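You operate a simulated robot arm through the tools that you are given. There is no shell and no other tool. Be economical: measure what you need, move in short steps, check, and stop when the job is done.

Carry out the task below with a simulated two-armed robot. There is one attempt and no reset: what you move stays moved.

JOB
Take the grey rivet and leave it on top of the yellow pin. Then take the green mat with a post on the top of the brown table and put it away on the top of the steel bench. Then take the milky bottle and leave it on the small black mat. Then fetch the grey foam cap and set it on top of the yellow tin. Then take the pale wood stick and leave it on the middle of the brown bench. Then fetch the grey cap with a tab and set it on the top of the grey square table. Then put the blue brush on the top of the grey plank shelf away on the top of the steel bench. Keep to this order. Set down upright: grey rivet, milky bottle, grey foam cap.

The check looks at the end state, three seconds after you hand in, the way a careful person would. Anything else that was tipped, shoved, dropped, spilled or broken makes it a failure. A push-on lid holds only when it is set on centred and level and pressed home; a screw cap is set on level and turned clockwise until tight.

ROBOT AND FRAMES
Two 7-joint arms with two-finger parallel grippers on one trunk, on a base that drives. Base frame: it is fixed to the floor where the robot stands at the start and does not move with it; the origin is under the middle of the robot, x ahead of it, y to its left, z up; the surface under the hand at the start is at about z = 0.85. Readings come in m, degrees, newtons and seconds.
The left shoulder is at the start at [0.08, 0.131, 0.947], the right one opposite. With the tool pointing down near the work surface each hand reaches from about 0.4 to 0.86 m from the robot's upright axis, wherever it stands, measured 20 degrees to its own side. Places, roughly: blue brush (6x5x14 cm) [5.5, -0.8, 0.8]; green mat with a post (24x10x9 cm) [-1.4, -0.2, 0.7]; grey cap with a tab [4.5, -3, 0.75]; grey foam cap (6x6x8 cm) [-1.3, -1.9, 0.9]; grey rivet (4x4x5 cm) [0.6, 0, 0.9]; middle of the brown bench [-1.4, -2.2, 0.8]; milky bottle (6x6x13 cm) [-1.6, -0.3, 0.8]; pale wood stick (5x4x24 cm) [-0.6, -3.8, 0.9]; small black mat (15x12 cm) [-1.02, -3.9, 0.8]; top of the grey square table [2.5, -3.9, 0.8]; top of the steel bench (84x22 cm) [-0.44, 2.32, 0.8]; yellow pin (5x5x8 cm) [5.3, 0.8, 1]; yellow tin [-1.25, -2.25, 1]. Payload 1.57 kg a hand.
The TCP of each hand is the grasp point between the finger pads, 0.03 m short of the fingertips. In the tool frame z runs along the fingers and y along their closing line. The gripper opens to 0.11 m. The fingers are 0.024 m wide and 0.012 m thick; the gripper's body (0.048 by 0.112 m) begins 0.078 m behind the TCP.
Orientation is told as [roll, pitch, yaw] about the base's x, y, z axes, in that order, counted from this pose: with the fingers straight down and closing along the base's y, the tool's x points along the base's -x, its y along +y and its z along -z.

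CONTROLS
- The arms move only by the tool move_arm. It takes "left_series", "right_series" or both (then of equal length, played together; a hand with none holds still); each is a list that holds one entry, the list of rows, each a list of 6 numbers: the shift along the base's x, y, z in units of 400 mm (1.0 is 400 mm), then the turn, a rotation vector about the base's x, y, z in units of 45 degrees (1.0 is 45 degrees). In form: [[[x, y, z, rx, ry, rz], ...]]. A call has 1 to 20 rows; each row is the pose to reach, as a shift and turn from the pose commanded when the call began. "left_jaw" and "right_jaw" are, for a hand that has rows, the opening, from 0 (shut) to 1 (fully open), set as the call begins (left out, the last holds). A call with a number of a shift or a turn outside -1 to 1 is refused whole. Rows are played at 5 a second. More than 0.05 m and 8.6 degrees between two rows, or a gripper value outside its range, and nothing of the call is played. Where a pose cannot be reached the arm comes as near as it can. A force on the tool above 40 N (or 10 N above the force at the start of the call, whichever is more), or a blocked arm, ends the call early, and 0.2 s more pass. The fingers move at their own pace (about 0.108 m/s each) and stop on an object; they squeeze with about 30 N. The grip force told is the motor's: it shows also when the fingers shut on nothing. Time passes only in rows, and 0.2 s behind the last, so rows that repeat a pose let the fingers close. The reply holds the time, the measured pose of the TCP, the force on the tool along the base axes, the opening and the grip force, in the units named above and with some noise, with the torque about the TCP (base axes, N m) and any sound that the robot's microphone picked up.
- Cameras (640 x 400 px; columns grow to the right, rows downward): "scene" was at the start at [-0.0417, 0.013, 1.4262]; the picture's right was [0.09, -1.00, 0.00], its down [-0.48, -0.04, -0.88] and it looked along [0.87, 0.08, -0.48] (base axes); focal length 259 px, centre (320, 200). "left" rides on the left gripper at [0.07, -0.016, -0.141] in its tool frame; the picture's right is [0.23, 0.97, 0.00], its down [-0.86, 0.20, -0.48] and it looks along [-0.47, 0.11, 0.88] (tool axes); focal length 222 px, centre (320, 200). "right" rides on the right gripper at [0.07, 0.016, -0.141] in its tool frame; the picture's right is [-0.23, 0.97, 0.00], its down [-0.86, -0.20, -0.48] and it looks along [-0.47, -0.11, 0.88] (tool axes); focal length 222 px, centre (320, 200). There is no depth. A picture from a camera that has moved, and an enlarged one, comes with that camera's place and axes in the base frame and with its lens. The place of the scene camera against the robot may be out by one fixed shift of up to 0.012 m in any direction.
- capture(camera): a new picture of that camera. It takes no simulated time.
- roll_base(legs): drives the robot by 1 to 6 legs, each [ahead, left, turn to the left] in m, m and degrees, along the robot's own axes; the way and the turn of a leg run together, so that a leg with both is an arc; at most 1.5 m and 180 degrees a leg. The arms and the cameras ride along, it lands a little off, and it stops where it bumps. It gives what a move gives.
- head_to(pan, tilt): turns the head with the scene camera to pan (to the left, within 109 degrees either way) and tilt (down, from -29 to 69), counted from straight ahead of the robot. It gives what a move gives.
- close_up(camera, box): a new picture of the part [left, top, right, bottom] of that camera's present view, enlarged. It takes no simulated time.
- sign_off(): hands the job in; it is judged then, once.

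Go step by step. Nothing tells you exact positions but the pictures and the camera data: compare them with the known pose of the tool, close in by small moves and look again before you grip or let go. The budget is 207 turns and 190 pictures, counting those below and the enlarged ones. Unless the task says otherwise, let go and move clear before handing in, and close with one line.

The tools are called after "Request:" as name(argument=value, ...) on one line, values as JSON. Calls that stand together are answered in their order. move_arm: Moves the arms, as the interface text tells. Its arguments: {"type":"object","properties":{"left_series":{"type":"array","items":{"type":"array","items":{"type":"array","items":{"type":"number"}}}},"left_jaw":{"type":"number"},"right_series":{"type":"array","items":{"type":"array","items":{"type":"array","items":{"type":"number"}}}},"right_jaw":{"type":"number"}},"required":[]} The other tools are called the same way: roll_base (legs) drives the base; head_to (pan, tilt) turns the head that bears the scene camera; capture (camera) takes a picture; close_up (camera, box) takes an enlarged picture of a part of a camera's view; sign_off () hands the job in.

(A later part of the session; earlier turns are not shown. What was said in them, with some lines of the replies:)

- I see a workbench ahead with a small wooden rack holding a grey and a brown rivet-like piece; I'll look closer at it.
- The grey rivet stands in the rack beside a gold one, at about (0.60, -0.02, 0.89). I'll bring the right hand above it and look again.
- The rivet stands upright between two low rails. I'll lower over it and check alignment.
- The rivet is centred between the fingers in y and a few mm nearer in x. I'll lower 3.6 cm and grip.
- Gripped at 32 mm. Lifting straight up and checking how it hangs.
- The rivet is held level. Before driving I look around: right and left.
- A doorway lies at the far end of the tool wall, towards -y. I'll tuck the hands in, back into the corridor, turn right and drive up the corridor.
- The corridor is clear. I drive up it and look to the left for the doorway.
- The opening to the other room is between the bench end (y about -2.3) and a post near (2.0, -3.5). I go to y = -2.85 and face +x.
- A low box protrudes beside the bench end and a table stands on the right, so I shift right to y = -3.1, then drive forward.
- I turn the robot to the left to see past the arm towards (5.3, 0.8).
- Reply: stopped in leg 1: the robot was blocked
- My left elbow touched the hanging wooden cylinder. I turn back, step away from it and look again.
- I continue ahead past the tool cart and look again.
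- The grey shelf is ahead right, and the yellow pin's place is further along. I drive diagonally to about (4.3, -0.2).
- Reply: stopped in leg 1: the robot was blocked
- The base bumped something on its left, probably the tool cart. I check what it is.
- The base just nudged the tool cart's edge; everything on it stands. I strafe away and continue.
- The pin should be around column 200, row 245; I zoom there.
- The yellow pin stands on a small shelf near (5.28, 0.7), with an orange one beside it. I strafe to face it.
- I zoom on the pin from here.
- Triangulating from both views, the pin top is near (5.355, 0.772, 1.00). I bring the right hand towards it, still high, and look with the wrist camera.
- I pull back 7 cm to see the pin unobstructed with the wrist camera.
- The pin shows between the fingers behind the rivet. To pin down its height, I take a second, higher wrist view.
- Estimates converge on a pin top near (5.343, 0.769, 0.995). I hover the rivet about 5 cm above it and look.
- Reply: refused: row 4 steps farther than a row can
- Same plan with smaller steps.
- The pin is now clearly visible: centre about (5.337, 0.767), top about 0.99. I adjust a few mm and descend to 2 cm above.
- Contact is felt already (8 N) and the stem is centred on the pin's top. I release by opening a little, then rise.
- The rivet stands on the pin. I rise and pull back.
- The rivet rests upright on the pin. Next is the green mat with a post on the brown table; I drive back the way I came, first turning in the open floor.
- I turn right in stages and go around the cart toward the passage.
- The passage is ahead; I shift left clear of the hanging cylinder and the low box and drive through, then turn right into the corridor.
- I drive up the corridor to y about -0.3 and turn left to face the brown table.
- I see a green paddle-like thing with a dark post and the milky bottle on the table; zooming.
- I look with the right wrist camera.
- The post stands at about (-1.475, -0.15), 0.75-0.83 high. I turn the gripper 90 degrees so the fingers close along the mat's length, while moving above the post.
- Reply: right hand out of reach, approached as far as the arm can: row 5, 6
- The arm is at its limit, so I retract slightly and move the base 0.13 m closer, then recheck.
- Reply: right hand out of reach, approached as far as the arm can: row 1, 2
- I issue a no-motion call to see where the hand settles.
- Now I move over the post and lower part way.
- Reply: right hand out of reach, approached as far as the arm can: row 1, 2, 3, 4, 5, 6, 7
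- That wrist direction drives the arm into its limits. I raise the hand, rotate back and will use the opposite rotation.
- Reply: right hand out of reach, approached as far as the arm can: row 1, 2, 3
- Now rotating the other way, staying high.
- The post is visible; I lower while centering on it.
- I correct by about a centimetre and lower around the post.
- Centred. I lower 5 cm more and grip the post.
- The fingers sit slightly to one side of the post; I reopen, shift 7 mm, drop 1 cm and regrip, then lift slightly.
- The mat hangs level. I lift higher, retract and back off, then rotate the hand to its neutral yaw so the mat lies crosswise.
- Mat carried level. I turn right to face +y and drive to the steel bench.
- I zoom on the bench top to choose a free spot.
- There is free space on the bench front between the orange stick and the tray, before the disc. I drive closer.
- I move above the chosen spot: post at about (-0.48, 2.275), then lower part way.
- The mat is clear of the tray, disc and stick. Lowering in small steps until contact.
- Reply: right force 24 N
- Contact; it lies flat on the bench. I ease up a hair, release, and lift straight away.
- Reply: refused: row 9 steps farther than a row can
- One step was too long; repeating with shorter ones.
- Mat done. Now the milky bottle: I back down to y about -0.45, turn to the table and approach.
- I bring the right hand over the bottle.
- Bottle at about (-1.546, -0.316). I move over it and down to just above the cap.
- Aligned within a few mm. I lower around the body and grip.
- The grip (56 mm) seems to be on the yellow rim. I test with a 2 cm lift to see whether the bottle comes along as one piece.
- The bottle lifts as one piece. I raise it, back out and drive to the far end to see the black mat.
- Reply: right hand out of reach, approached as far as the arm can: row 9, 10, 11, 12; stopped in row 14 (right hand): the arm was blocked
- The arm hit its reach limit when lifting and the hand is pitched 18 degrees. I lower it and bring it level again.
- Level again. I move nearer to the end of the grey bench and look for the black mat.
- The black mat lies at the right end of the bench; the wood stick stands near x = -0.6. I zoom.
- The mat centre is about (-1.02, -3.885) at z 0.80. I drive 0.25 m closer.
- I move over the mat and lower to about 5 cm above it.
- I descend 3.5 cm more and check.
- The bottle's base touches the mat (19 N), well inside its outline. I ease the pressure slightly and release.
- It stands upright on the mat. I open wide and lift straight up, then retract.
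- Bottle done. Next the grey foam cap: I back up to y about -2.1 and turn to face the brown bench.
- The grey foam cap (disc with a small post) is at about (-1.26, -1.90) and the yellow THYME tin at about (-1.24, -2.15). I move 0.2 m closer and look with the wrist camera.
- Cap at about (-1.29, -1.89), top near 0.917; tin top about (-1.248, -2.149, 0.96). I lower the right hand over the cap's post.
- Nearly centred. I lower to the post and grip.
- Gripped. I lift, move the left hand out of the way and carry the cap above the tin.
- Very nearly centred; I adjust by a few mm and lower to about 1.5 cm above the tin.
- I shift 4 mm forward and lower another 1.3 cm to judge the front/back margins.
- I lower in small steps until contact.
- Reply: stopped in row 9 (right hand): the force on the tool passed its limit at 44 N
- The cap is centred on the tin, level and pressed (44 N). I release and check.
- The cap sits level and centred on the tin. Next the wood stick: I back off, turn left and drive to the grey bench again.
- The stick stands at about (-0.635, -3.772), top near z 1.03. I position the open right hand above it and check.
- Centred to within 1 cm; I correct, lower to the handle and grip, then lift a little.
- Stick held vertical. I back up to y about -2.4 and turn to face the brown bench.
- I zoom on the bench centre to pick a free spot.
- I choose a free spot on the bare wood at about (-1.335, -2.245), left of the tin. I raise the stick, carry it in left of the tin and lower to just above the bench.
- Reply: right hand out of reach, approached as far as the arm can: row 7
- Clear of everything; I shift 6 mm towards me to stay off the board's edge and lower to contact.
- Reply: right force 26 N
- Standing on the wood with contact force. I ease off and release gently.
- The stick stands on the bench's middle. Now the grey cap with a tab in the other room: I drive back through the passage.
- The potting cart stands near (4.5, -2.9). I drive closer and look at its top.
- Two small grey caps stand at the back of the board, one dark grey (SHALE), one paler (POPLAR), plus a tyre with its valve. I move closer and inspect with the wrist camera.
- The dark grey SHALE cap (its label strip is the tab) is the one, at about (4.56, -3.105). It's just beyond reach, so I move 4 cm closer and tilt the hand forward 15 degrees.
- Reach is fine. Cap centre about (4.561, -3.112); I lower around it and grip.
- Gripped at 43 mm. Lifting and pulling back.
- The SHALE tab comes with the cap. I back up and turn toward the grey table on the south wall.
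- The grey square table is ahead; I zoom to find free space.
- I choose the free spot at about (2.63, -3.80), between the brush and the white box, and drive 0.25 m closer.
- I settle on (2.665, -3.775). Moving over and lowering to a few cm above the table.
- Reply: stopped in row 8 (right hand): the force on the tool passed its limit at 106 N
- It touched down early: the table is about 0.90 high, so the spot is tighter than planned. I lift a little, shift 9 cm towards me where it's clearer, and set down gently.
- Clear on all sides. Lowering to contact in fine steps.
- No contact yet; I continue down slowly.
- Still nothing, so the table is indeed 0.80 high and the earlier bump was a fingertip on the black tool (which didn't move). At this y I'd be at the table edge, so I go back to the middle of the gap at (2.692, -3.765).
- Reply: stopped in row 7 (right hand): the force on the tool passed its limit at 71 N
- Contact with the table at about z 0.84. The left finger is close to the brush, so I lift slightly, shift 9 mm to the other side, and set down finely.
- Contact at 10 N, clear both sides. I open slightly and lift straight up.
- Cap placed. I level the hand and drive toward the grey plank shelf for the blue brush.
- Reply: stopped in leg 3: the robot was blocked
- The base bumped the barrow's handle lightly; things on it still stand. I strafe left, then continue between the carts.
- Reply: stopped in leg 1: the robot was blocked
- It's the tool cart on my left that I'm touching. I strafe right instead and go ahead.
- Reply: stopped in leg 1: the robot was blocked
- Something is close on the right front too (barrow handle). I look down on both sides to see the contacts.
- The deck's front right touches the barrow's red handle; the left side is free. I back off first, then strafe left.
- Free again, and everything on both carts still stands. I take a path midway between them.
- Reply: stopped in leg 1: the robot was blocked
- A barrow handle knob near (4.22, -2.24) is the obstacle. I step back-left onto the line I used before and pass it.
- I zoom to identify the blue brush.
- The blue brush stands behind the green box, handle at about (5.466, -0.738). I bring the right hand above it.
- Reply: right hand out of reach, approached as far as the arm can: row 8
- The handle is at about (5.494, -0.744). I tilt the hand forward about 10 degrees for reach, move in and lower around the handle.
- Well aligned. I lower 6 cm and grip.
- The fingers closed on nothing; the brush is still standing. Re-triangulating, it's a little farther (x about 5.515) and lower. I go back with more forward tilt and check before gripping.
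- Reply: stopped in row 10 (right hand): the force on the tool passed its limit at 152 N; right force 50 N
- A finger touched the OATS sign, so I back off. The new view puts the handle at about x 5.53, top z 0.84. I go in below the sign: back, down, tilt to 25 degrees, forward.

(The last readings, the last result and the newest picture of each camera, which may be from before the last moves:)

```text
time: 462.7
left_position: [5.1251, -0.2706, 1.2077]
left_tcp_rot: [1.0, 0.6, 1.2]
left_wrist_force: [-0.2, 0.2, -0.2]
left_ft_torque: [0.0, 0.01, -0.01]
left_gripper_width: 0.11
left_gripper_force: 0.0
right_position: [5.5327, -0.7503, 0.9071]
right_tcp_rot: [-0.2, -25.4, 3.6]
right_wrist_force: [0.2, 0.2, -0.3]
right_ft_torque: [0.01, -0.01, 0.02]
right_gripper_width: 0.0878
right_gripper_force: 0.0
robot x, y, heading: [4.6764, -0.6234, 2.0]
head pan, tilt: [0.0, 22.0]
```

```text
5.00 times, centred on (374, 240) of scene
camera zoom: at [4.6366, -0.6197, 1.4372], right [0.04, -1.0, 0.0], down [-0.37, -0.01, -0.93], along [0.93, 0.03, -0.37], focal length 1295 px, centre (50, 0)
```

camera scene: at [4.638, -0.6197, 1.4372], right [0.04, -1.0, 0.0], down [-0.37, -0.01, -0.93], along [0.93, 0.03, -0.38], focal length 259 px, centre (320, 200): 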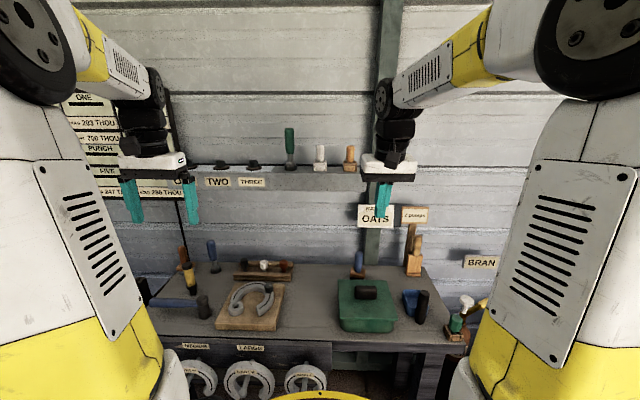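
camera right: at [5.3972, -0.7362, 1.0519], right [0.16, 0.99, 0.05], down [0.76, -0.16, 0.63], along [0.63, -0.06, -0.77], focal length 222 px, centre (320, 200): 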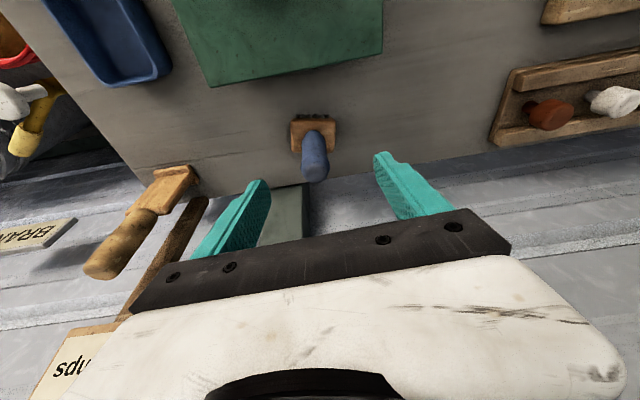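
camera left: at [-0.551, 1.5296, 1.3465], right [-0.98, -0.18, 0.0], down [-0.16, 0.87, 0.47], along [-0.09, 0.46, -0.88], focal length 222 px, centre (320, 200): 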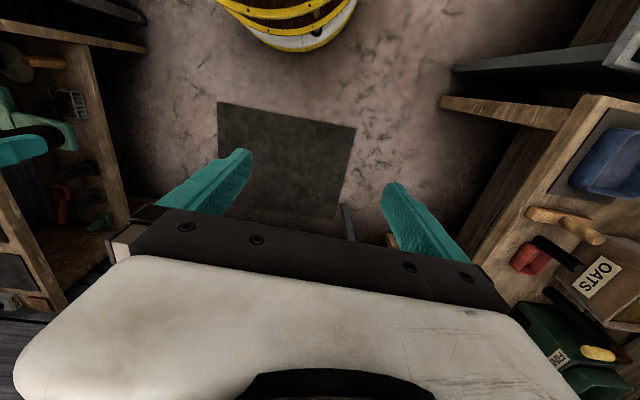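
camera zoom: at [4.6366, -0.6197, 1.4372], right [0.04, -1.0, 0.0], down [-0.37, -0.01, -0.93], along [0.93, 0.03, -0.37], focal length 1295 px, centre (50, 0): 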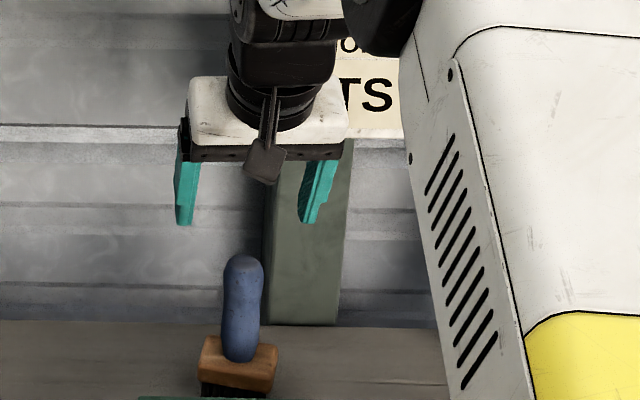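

The handle is consistently at (5.532, -0.750), top 0.835, and the hand is right above it. I lower and grip.

Request:
move_arm(right_series=[[[0, 0, -0.08, 0, 0, 0], [0, 0, -0.16, 0, 0, 0], [0, 0, -0.225, 0, 0, 0], [0, 0, -0.225, 0, 0, 0]]])

Request:
move_arm(right_series=[[[0, 0, 0, 0, 0, 0], [0, 0, 0, 0, 0, 0], [0, 0, 0, 0, 0, 0], [0, 0, 0, 0, 0, 0]]], right_jaw=0)

```text
time: 463.7
left_position: [5.1268, -0.2705, 1.2081]
left_tcp_rot: [1.1, 0.6, 1.2]
left_wrist_force: [-0.7, -0.1, -0.5]
left_ft_torque: [0.01, -0.02, 0.05]
left_gripper_width: 0.11
left_gripper_force: 0.1
right_position: [5.5346, -0.7523, 0.8179]
right_tcp_rot: [-0.2, -25.4, 3.6]
right_wrist_force: [0.5, 0.0, 0.7]
right_ft_torque: [0.05, 0.01, 0.02]
right_gripper_width: 0.088
right_gripper_force: 0.1
robot x, y, heading: [4.6756, -0.6215, 1.8]
head pan, tilt: [0.0, 22.0]
```

```text
time: 464.7
left_position: [5.1271, -0.271, 1.2069]
left_tcp_rot: [1.0, 0.5, 1.2]
left_wrist_force: [0.3, 1.1, -0.1]
left_ft_torque: [0.01, 0.0, -0.01]
left_gripper_width: 0.1101
left_gripper_force: 0.0
right_position: [5.533, -0.7506, 0.8165]
right_tcp_rot: [-0.2, -25.4, 3.6]
right_wrist_force: [0.1, 2.5, 2.1]
right_ft_torque: [0.27, 0.04, -0.03]
right_gripper_width: 0.0311
right_gripper_force: 29.9
robot x, y, heading: [4.6725, -0.6243, 2.2]
head pan, tilt: [0.0, 22.0]
```

Gripped at 31 mm. I rise a little, pull back from under the sign, rise fully, and retract.

Request:
move_arm(right_series=[[[0, 0, 0.05, 0, 0, 0], [0, 0, 0.12, 0, 0, 0], [-0.03, 0, 0.2, 0, 0, 0], [-0.1, 0, 0.23, 0, 0, 0], [-0.18, 0, 0.26, 0, 0, 0], [-0.25, 0, 0.34, 0, 0, 0], [-0.3, 0, 0.44, 0, 0, 0], [-0.33, 0, 0.55, 0, 0, 0], [-0.36, 0, 0.66, 0, 0, 0], [-0.4, 0, 0.77, 0, 0, 0], [-0.47, 0, 0.85, 0, 0, 0], [-0.55, 0, 0.9, 0, 0, 0], [-0.65, 0, 0.92, 0, 0, 0], [-0.75, 0, 0.92, 0, 0, 0], [-0.84, 0, 0.92, 0, 0, 0]]])

Request:
capture(camera="scene")

```text
time: 467.9
left_position: [5.1269, -0.2705, 1.2073]
left_tcp_rot: [1.0, 0.6, 1.3]
left_wrist_force: [-0.1, -0.5, 0.3]
left_ft_torque: [0.01, 0.01, 0.01]
left_gripper_width: 0.1099
left_gripper_force: 0.1
right_position: [5.197, -0.7523, 1.1856]
right_tcp_rot: [-0.2, -25.4, 3.6]
right_wrist_force: [0.9, -0.2, -1.7]
right_ft_torque: [0.01, -0.02, -0.01]
right_gripper_width: 0.0313
right_gripper_force: 29.7
robot x, y, heading: [4.6717, -0.6241, 2.4]
head pan, tilt: [0.0, 22.0]
```

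```text
21 pictures are left
camera scene: at [4.637, -0.6197, 1.4372], right [0.04, -1.0, 0.0], down [-0.37, -0.01, -0.93], along [0.93, 0.03, -0.38], focal length 259 px, centre (320, 200)
```

scene: 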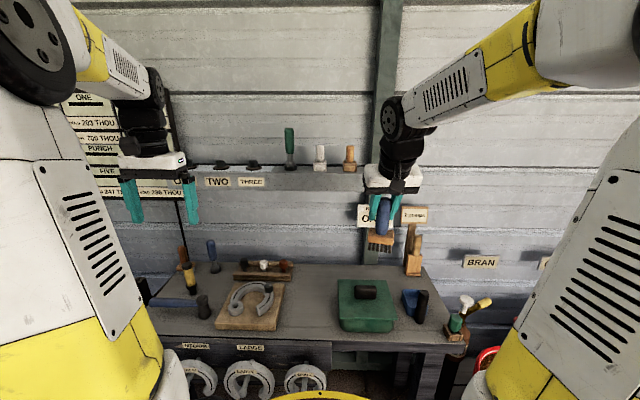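

Brush in hand, shelf undisturbed. I drive back along the proven route.

Request:
roll_base(legs=[[-0.3, 0, 0], [0, 0, -103.3], [1.03, -0.1, 0], [0, 0, -40], [0.78, 0, 0], [0, 0, -12]])

```text
time: 485.6
left_position: [3.2524, -2.6351, 1.2081]
left_tcp_rot: [0.9, 0.6, -152.7]
left_wrist_force: [-0.3, -0.7, 0.4]
left_ft_torque: [0.02, 0.0, 0.02]
left_gripper_width: 0.11
left_gripper_force: 0.1
right_position: [2.9756, -2.2333, 1.1859]
right_tcp_rot: [-0.3, -25.5, -150.4]
right_wrist_force: [-0.1, -0.2, -1.3]
right_ft_torque: [-0.01, 0.02, 0.01]
right_gripper_width: 0.031
right_gripper_force: 29.6
robot x, y, heading: [3.501, -2.1222, -152.1]
head pan, tilt: [0.0, 22.0]
```

On track. Continuing through the passage.

Request:
roll_base(legs=[[1.2, 0.03, 0], [0, 0, -27.5], [0, 0.25, 0], [1.0, 0.17, 0], [1.3, 0, 0], [0.45, 0, 0]])

```text
time: 507.8
left_position: [-0.744, -3.556, 1.2076]
left_tcp_rot: [1.0, 0.6, -178.8]
left_wrist_force: [0.3, 0.1, 0.1]
left_ft_torque: [0.03, 0.02, 0.03]
left_gripper_width: 0.1098
left_gripper_force: 0.0
right_position: [-0.8148, -3.0734, 1.1858]
right_tcp_rot: [-0.2, -25.4, -176.4]
right_wrist_force: [0.5, -0.4, -1.8]
right_ft_torque: [-0.01, 0.03, 0.01]
right_gripper_width: 0.0309
right_gripper_force: 30.0
robot x, y, heading: [-0.2943, -3.2053, -177.7]
head pan, tilt: [0.0, 22.0]
```

Next I turn up the corridor and drive to the steel bench.

Request:
roll_base(legs=[[0.08, -0.15, 0], [0, 0, -92.3], [1.45, 0, 0], [1.45, 0, 0], [1.45, 0.03, 0]])

Request:
capture(camera="scene")

```text
time: 533.6
left_position: [-0.7016, 1.7465, 1.208]
left_tcp_rot: [1.0, 0.6, 88.8]
left_wrist_force: [0.5, 0.9, 0.6]
left_ft_torque: [-0.02, 0.02, 0.02]
left_gripper_width: 0.1101
left_gripper_force: 0.1
right_position: [-0.2163, 1.7968, 1.1851]
right_tcp_rot: [-0.2, -25.3, 91.2]
right_wrist_force: [-0.2, 0.0, -1.8]
right_ft_torque: [0.01, -0.01, -0.01]
right_gripper_width: 0.0311
right_gripper_force: 30.3
robot x, y, heading: [-0.367, 1.2825, 89.9]
head pan, tilt: [0.0, 22.0]
```

```text
20 pictures are left
camera scene: at [-0.3616, 1.2404, 1.4372], right [1.0, -0.01, 0.0], down [0.0, -0.37, -0.93], along [0.01, 0.93, -0.37], focal length 259 px, centre (320, 200)
```

scene: 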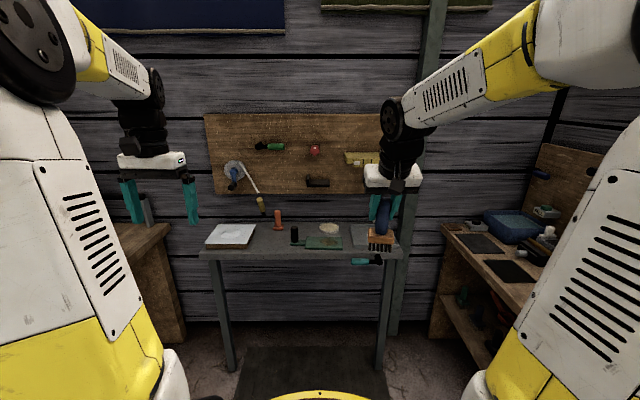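

I drive closer to the steel bench and will set the brush in the free front-left spot around (-0.60, 2.285).

Request:
roll_base(legs=[[0.335, 0.13, 0]])

Request:
close_up(camera="scene", box=[180, 220, 420, 370])

```text
time: 535.9
left_position: [-0.8297, 2.0859, 1.2074]
left_tcp_rot: [1.0, 0.5, 88.8]
left_wrist_force: [1.0, -0.4, -0.3]
left_ft_torque: [-0.02, -0.02, 0.0]
left_gripper_width: 0.11
left_gripper_force: 0.1
right_position: [-0.3448, 2.1364, 1.1852]
right_tcp_rot: [-0.2, -25.4, 91.3]
right_wrist_force: [0.7, -0.4, -2.1]
right_ft_torque: [0.03, 0.0, -0.01]
right_gripper_width: 0.031
right_gripper_force: 29.6
robot x, y, heading: [-0.498, 1.6229, 89.5]
head pan, tilt: [0.0, 22.0]
```

```text
2.67 times, centred on (300, 295) of scene
camera zoom: at [-0.4896, 1.58, 1.4372], right [1.0, -0.01, 0.0], down [0.0, -0.37, -0.93], along [0.01, 0.93, -0.37], focal length 691 px, centre (373, -53)
```

zoom: 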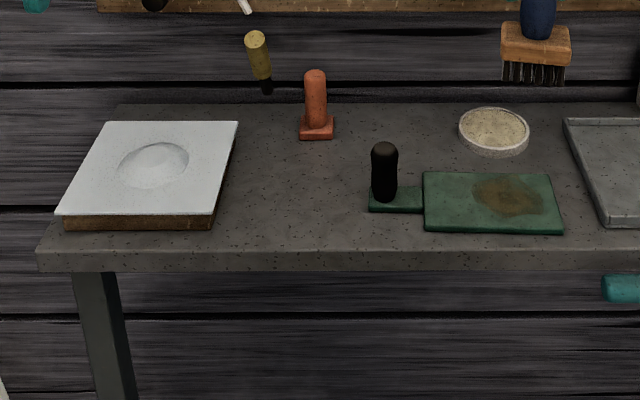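

Free spot confirmed at about (-0.60, 2.275). I carry the brush over and lower most of the way.

Request:
move_arm(right_series=[[[-0.091, 0.05, 0, 0, 0, 0], [-0.182, 0.1, 0, 0, 0, 0], [-0.273, 0.15, 0, 0, 0, 0], [-0.364, 0.2, 0, 0, 0, 0], [-0.455, 0.25, 0, 0, 0, 0], [-0.546, 0.3, 0, 0, 0, 0], [-0.6375, 0.3475, 0, 0, 0, 0], [-0.6375, 0.3475, -0.1, 0, 0, 0], [-0.6375, 0.3475, -0.2, 0, 0, 0], [-0.6375, 0.3475, -0.3, 0, 0, 0], [-0.6375, 0.3475, -0.4, 0, 0, 0], [-0.6375, 0.3475, -0.5, 0, 0, 0], [-0.6375, 0.3475, -0.57, 0, 0, 0], [-0.6375, 0.3475, -0.57, 0, 0, 0]]])

Request:
close_up(camera="scene", box=[180, 200, 420, 350])

```text
time: 538.9
left_position: [-0.8309, 2.0864, 1.2067]
left_tcp_rot: [0.9, 0.5, 88.8]
left_wrist_force: [-0.8, 0.2, 0.0]
left_ft_torque: [-0.02, 0.01, -0.01]
left_gripper_width: 0.1101
left_gripper_force: 0.1
right_position: [-0.5995, 2.2759, 0.9589]
right_tcp_rot: [-0.2, -25.4, 91.2]
right_wrist_force: [0.3, 0.0, -1.1]
right_ft_torque: [0.03, 0.02, 0.0]
right_gripper_width: 0.0309
right_gripper_force: 30.2
robot x, y, heading: [-0.4987, 1.6203, 89.7]
head pan, tilt: [0.0, 22.0]
```

```text
2.67 times, centred on (300, 275) of scene
camera zoom: at [-0.4898, 1.5801, 1.4372], right [1.0, -0.01, 0.0], down [0.0, -0.37, -0.93], along [0.01, 0.93, -0.37], focal length 691 px, centre (373, 0)
```

zoom: 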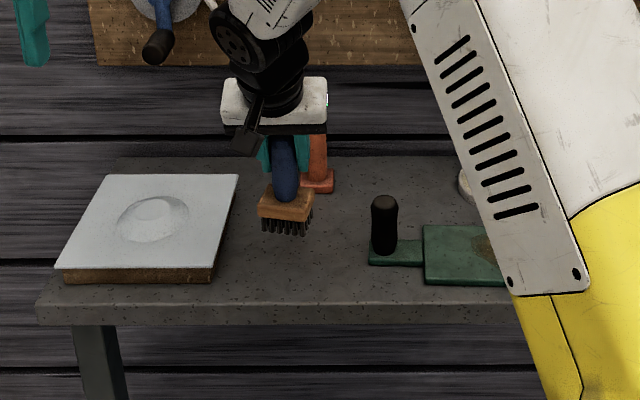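

Clear of neighbours. Lowering gently to contact.

Request:
move_arm(right_series=[[[0, 0, -0.03, 0, 0, 0], [0, 0, -0.05, 0, 0, 0], [0, 0, -0.062, 0, 0, 0], [0, 0, -0.072, 0, 0, 0], [0, 0, -0.08, 0, 0, 0], [0, 0, -0.088, 0, 0, 0], [0, 0, -0.096, 0, 0, 0], [0, 0, -0.104, 0, 0, 0], [0, 0, -0.112, 0, 0, 0], [0, 0, -0.12, 0, 0, 0]]])

Request:
close_up(camera="scene", box=[220, 220, 348, 300])

```text
time: 541.1
left_position: [-0.8291, 2.0861, 1.208]
left_tcp_rot: [0.9, 0.5, 88.7]
left_wrist_force: [-1.0, -0.3, -0.1]
left_ft_torque: [0.0, 0.01, 0.01]
left_gripper_width: 0.1101
left_gripper_force: 0.0
right_position: [-0.5999, 2.2764, 0.9098]
right_tcp_rot: [-0.3, -25.4, 91.2]
right_wrist_force: [-0.7, 0.9, -1.1]
right_ft_torque: [0.04, 0.0, 0.01]
right_gripper_width: 0.0313
right_gripper_force: 29.9
robot x, y, heading: [-0.4953, 1.6183, 89.7]
head pan, tilt: [0.0, 22.0]
```

```text
5.00 times, centred on (284, 260) of scene
camera zoom: at [-0.4898, 1.5801, 1.4372], right [1.0, -0.01, 0.0], down [0.0, -0.37, -0.93], along [0.01, 0.93, -0.37], focal length 1295 px, centre (500, -100)
```

zoom: 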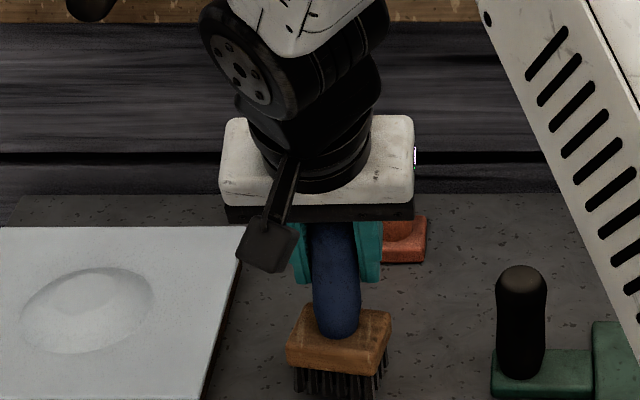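

Not yet touching; continuing in fine steps.

Request:
move_arm(right_series=[[[0, 0, -0.006, 0, 0, 0], [0, 0, -0.012, 0, 0, 0], [0, 0, -0.018, 0, 0, 0], [0, 0, -0.024, 0, 0, 0], [0, 0, -0.03, 0, 0, 0], [0, 0, -0.036, 0, 0, 0], [0, 0, -0.042, 0, 0, 0], [0, 0, -0.048, 0, 0, 0], [0, 0, -0.054, 0, 0, 0], [0, 0, -0.06, 0, 0, 0], [0, 0, -0.066, 0, 0, 0]]])

Request:
close_up(camera="scene", box=[220, 230, 348, 310])

```text
time: 542.7
left_position: [-0.8293, 2.0853, 1.2076]
left_tcp_rot: [0.9, 0.6, 88.8]
left_wrist_force: [-0.6, -0.1, 0.0]
left_ft_torque: [-0.01, 0.02, 0.0]
left_gripper_width: 0.1104
left_gripper_force: 0.1
right_position: [-0.6011, 2.2767, 0.8968]
right_tcp_rot: [-0.1, -25.7, 91.1]
right_wrist_force: [3.2, -9.6, 12.8]
right_ft_torque: [-0.6, -0.01, 0.14]
right_gripper_width: 0.0312
right_gripper_force: 30.3
robot x, y, heading: [-0.4989, 1.6235, 89.6]
head pan, tilt: [0.0, 22.0]
stopped in row 8 (right hand): the force on the tool passed its limit at 42 N (the readings are from after the stop); the commanded pose is now the measured one
```

```text
5.00 times, centred on (284, 270) of scene
camera zoom: at [-0.4894, 1.5791, 1.4372], right [1.0, -0.01, 0.0], down [0.0, -0.37, -0.93], along [0.01, 0.93, -0.37], focal length 1295 px, centre (500, -150)
```

zoom: 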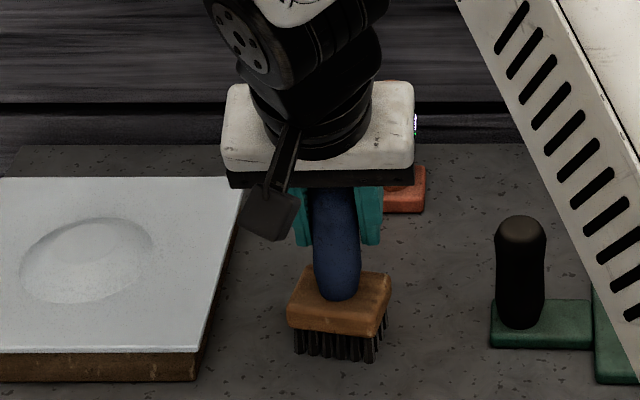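

Bristles are on the bench. I ease, release, and lift away.

Request:
move_arm(right_series=[[[0, 0, 0.003, 0, 0, 0], [0, 0, 0.003, 0, 0, 0]]])

Request:
move_arm(right_series=[[[0, 0, 0, 0, 0, 0], [0, 0, 0, 0, 0, 0], [0, 0, 0, 0, 0, 0]]], right_jaw=0.55)

Request:
close_up(camera="scene", box=[220, 230, 348, 310])

```text
time: 543.3
left_position: [-0.8306, 2.0852, 1.2073]
left_tcp_rot: [0.9, 0.7, 88.8]
left_wrist_force: [-0.6, -0.6, 0.0]
left_ft_torque: [-0.01, -0.02, -0.01]
left_gripper_width: 0.1101
left_gripper_force: 0.0
right_position: [-0.6002, 2.2786, 0.8972]
right_tcp_rot: [-0.1, -25.7, 91.1]
right_wrist_force: [-0.2, -2.0, 1.7]
right_ft_torque: [-0.11, -0.04, 0.04]
right_gripper_width: 0.0309
right_gripper_force: 29.9
robot x, y, heading: [-0.4979, 1.6237, 89.7]
head pan, tilt: [0.0, 22.0]
```

```text
time: 544.1
left_position: [-0.8299, 2.0865, 1.2086]
left_tcp_rot: [0.9, 0.6, 88.8]
left_wrist_force: [-0.9, -0.2, 0.1]
left_ft_torque: [0.0, 0.0, 0.05]
left_gripper_width: 0.1101
left_gripper_force: 0.1
right_position: [-0.6003, 2.2788, 0.8977]
right_tcp_rot: [-0.1, -25.7, 91.2]
right_wrist_force: [0.3, -0.8, 0.2]
right_ft_torque: [-0.01, 0.01, -0.01]
right_gripper_width: 0.0607
right_gripper_force: 0.0
robot x, y, heading: [-0.4972, 1.6226, 89.8]
head pan, tilt: [0.0, 22.0]
```

```text
5.00 times, centred on (284, 270) of scene
camera zoom: at [-0.4897, 1.58, 1.4372], right [1.0, -0.01, 0.0], down [0.0, -0.37, -0.93], along [0.01, 0.93, -0.37], focal length 1295 px, centre (500, -150)
```

zoom: 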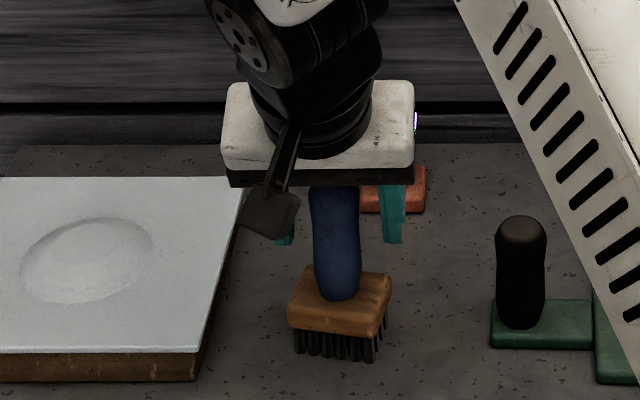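

The brush stands by itself. I lift straight up and retract.

Request:
move_arm(right_series=[[[0, 0, 0.05, 0, 0, 0], [0, 0, 0.14, 0, 0, 0], [0, 0, 0.24, 0, 0, 0], [0, 0, 0.34, 0, 0, 0], [0, -0.02, 0.44, 0, 0, 0], [0.03, -0.07, 0.54, 0, 0, 0], [0.08, -0.13, 0.62, 0, 0, 0], [0.16, -0.2, 0.66, 0, 0, 0], [0.25, -0.26, 0.68, 0, 0, 0], [0.34, -0.32, 0.68, 0, 0, 0]]])

Request:
roll_base(legs=[[-0.4, 0, 0]])

Request:
close_up(camera="scene", box=[180, 190, 420, 340])

```text
time: 546.3
left_position: [-0.8308, 2.086, 1.2073]
left_tcp_rot: [0.9, 0.6, 88.8]
left_wrist_force: [-0.9, 0.3, 0.4]
left_ft_torque: [0.0, -0.03, -0.01]
left_gripper_width: 0.1103
left_gripper_force: 0.0
right_position: [-0.4653, 2.1506, 1.1711]
right_tcp_rot: [-0.1, -25.8, 91.2]
right_wrist_force: [-0.5, -0.2, 0.7]
right_ft_torque: [0.02, -0.04, 0.01]
right_gripper_width: 0.0605
right_gripper_force: 0.1
robot x, y, heading: [-0.4985, 1.624, 89.7]
head pan, tilt: [0.0, 22.0]
```

```text
time: 548.8
left_position: [-0.8339, 1.6865, 1.2071]
left_tcp_rot: [0.9, 0.5, 88.7]
left_wrist_force: [0.4, 0.4, -0.4]
left_ft_torque: [0.02, 0.03, -0.01]
left_gripper_width: 0.11
left_gripper_force: 0.1
right_position: [-0.468, 1.7501, 1.1714]
right_tcp_rot: [0.0, -25.6, 91.1]
right_wrist_force: [0.8, 0.1, -0.7]
right_ft_torque: [0.04, -0.02, 0.03]
right_gripper_width: 0.0604
right_gripper_force: 0.0
robot x, y, heading: [-0.5016, 1.2199, 89.6]
head pan, tilt: [0.0, 22.0]
```

```text
2.67 times, centred on (300, 265) of scene
camera zoom: at [-0.4921, 1.1799, 1.4372], right [1.0, -0.01, 0.0], down [0.0, -0.37, -0.93], along [0.01, 0.93, -0.37], focal length 691 px, centre (373, 27)
```

zoom: 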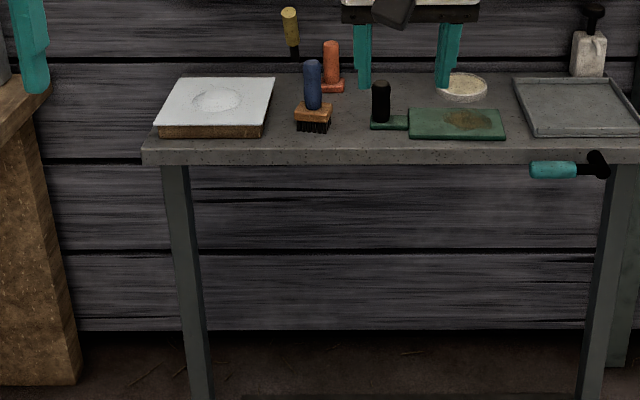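

The mat and the brush stand on the steel bench. The other five pieces were seen in place when I left them, and the hands are clear, so I hand in.

Request:
sign_off()

```text
The job is handed in.
```

All seven pieces are placed, in the order given, and the job is handed in. I did not go back at the end to re-check the ones in the other room. On the way, the base bumped the tool cart and the barrow handle, the left elbow touched the hanging wooden cylinder, a finger touched the OATS sign, and a fingertip pressed the black tool on the grey table. In later pictures the tool cart, the barrow, the sign and the black tool looked undisturbed. I never got another look at the hanging cylinder.
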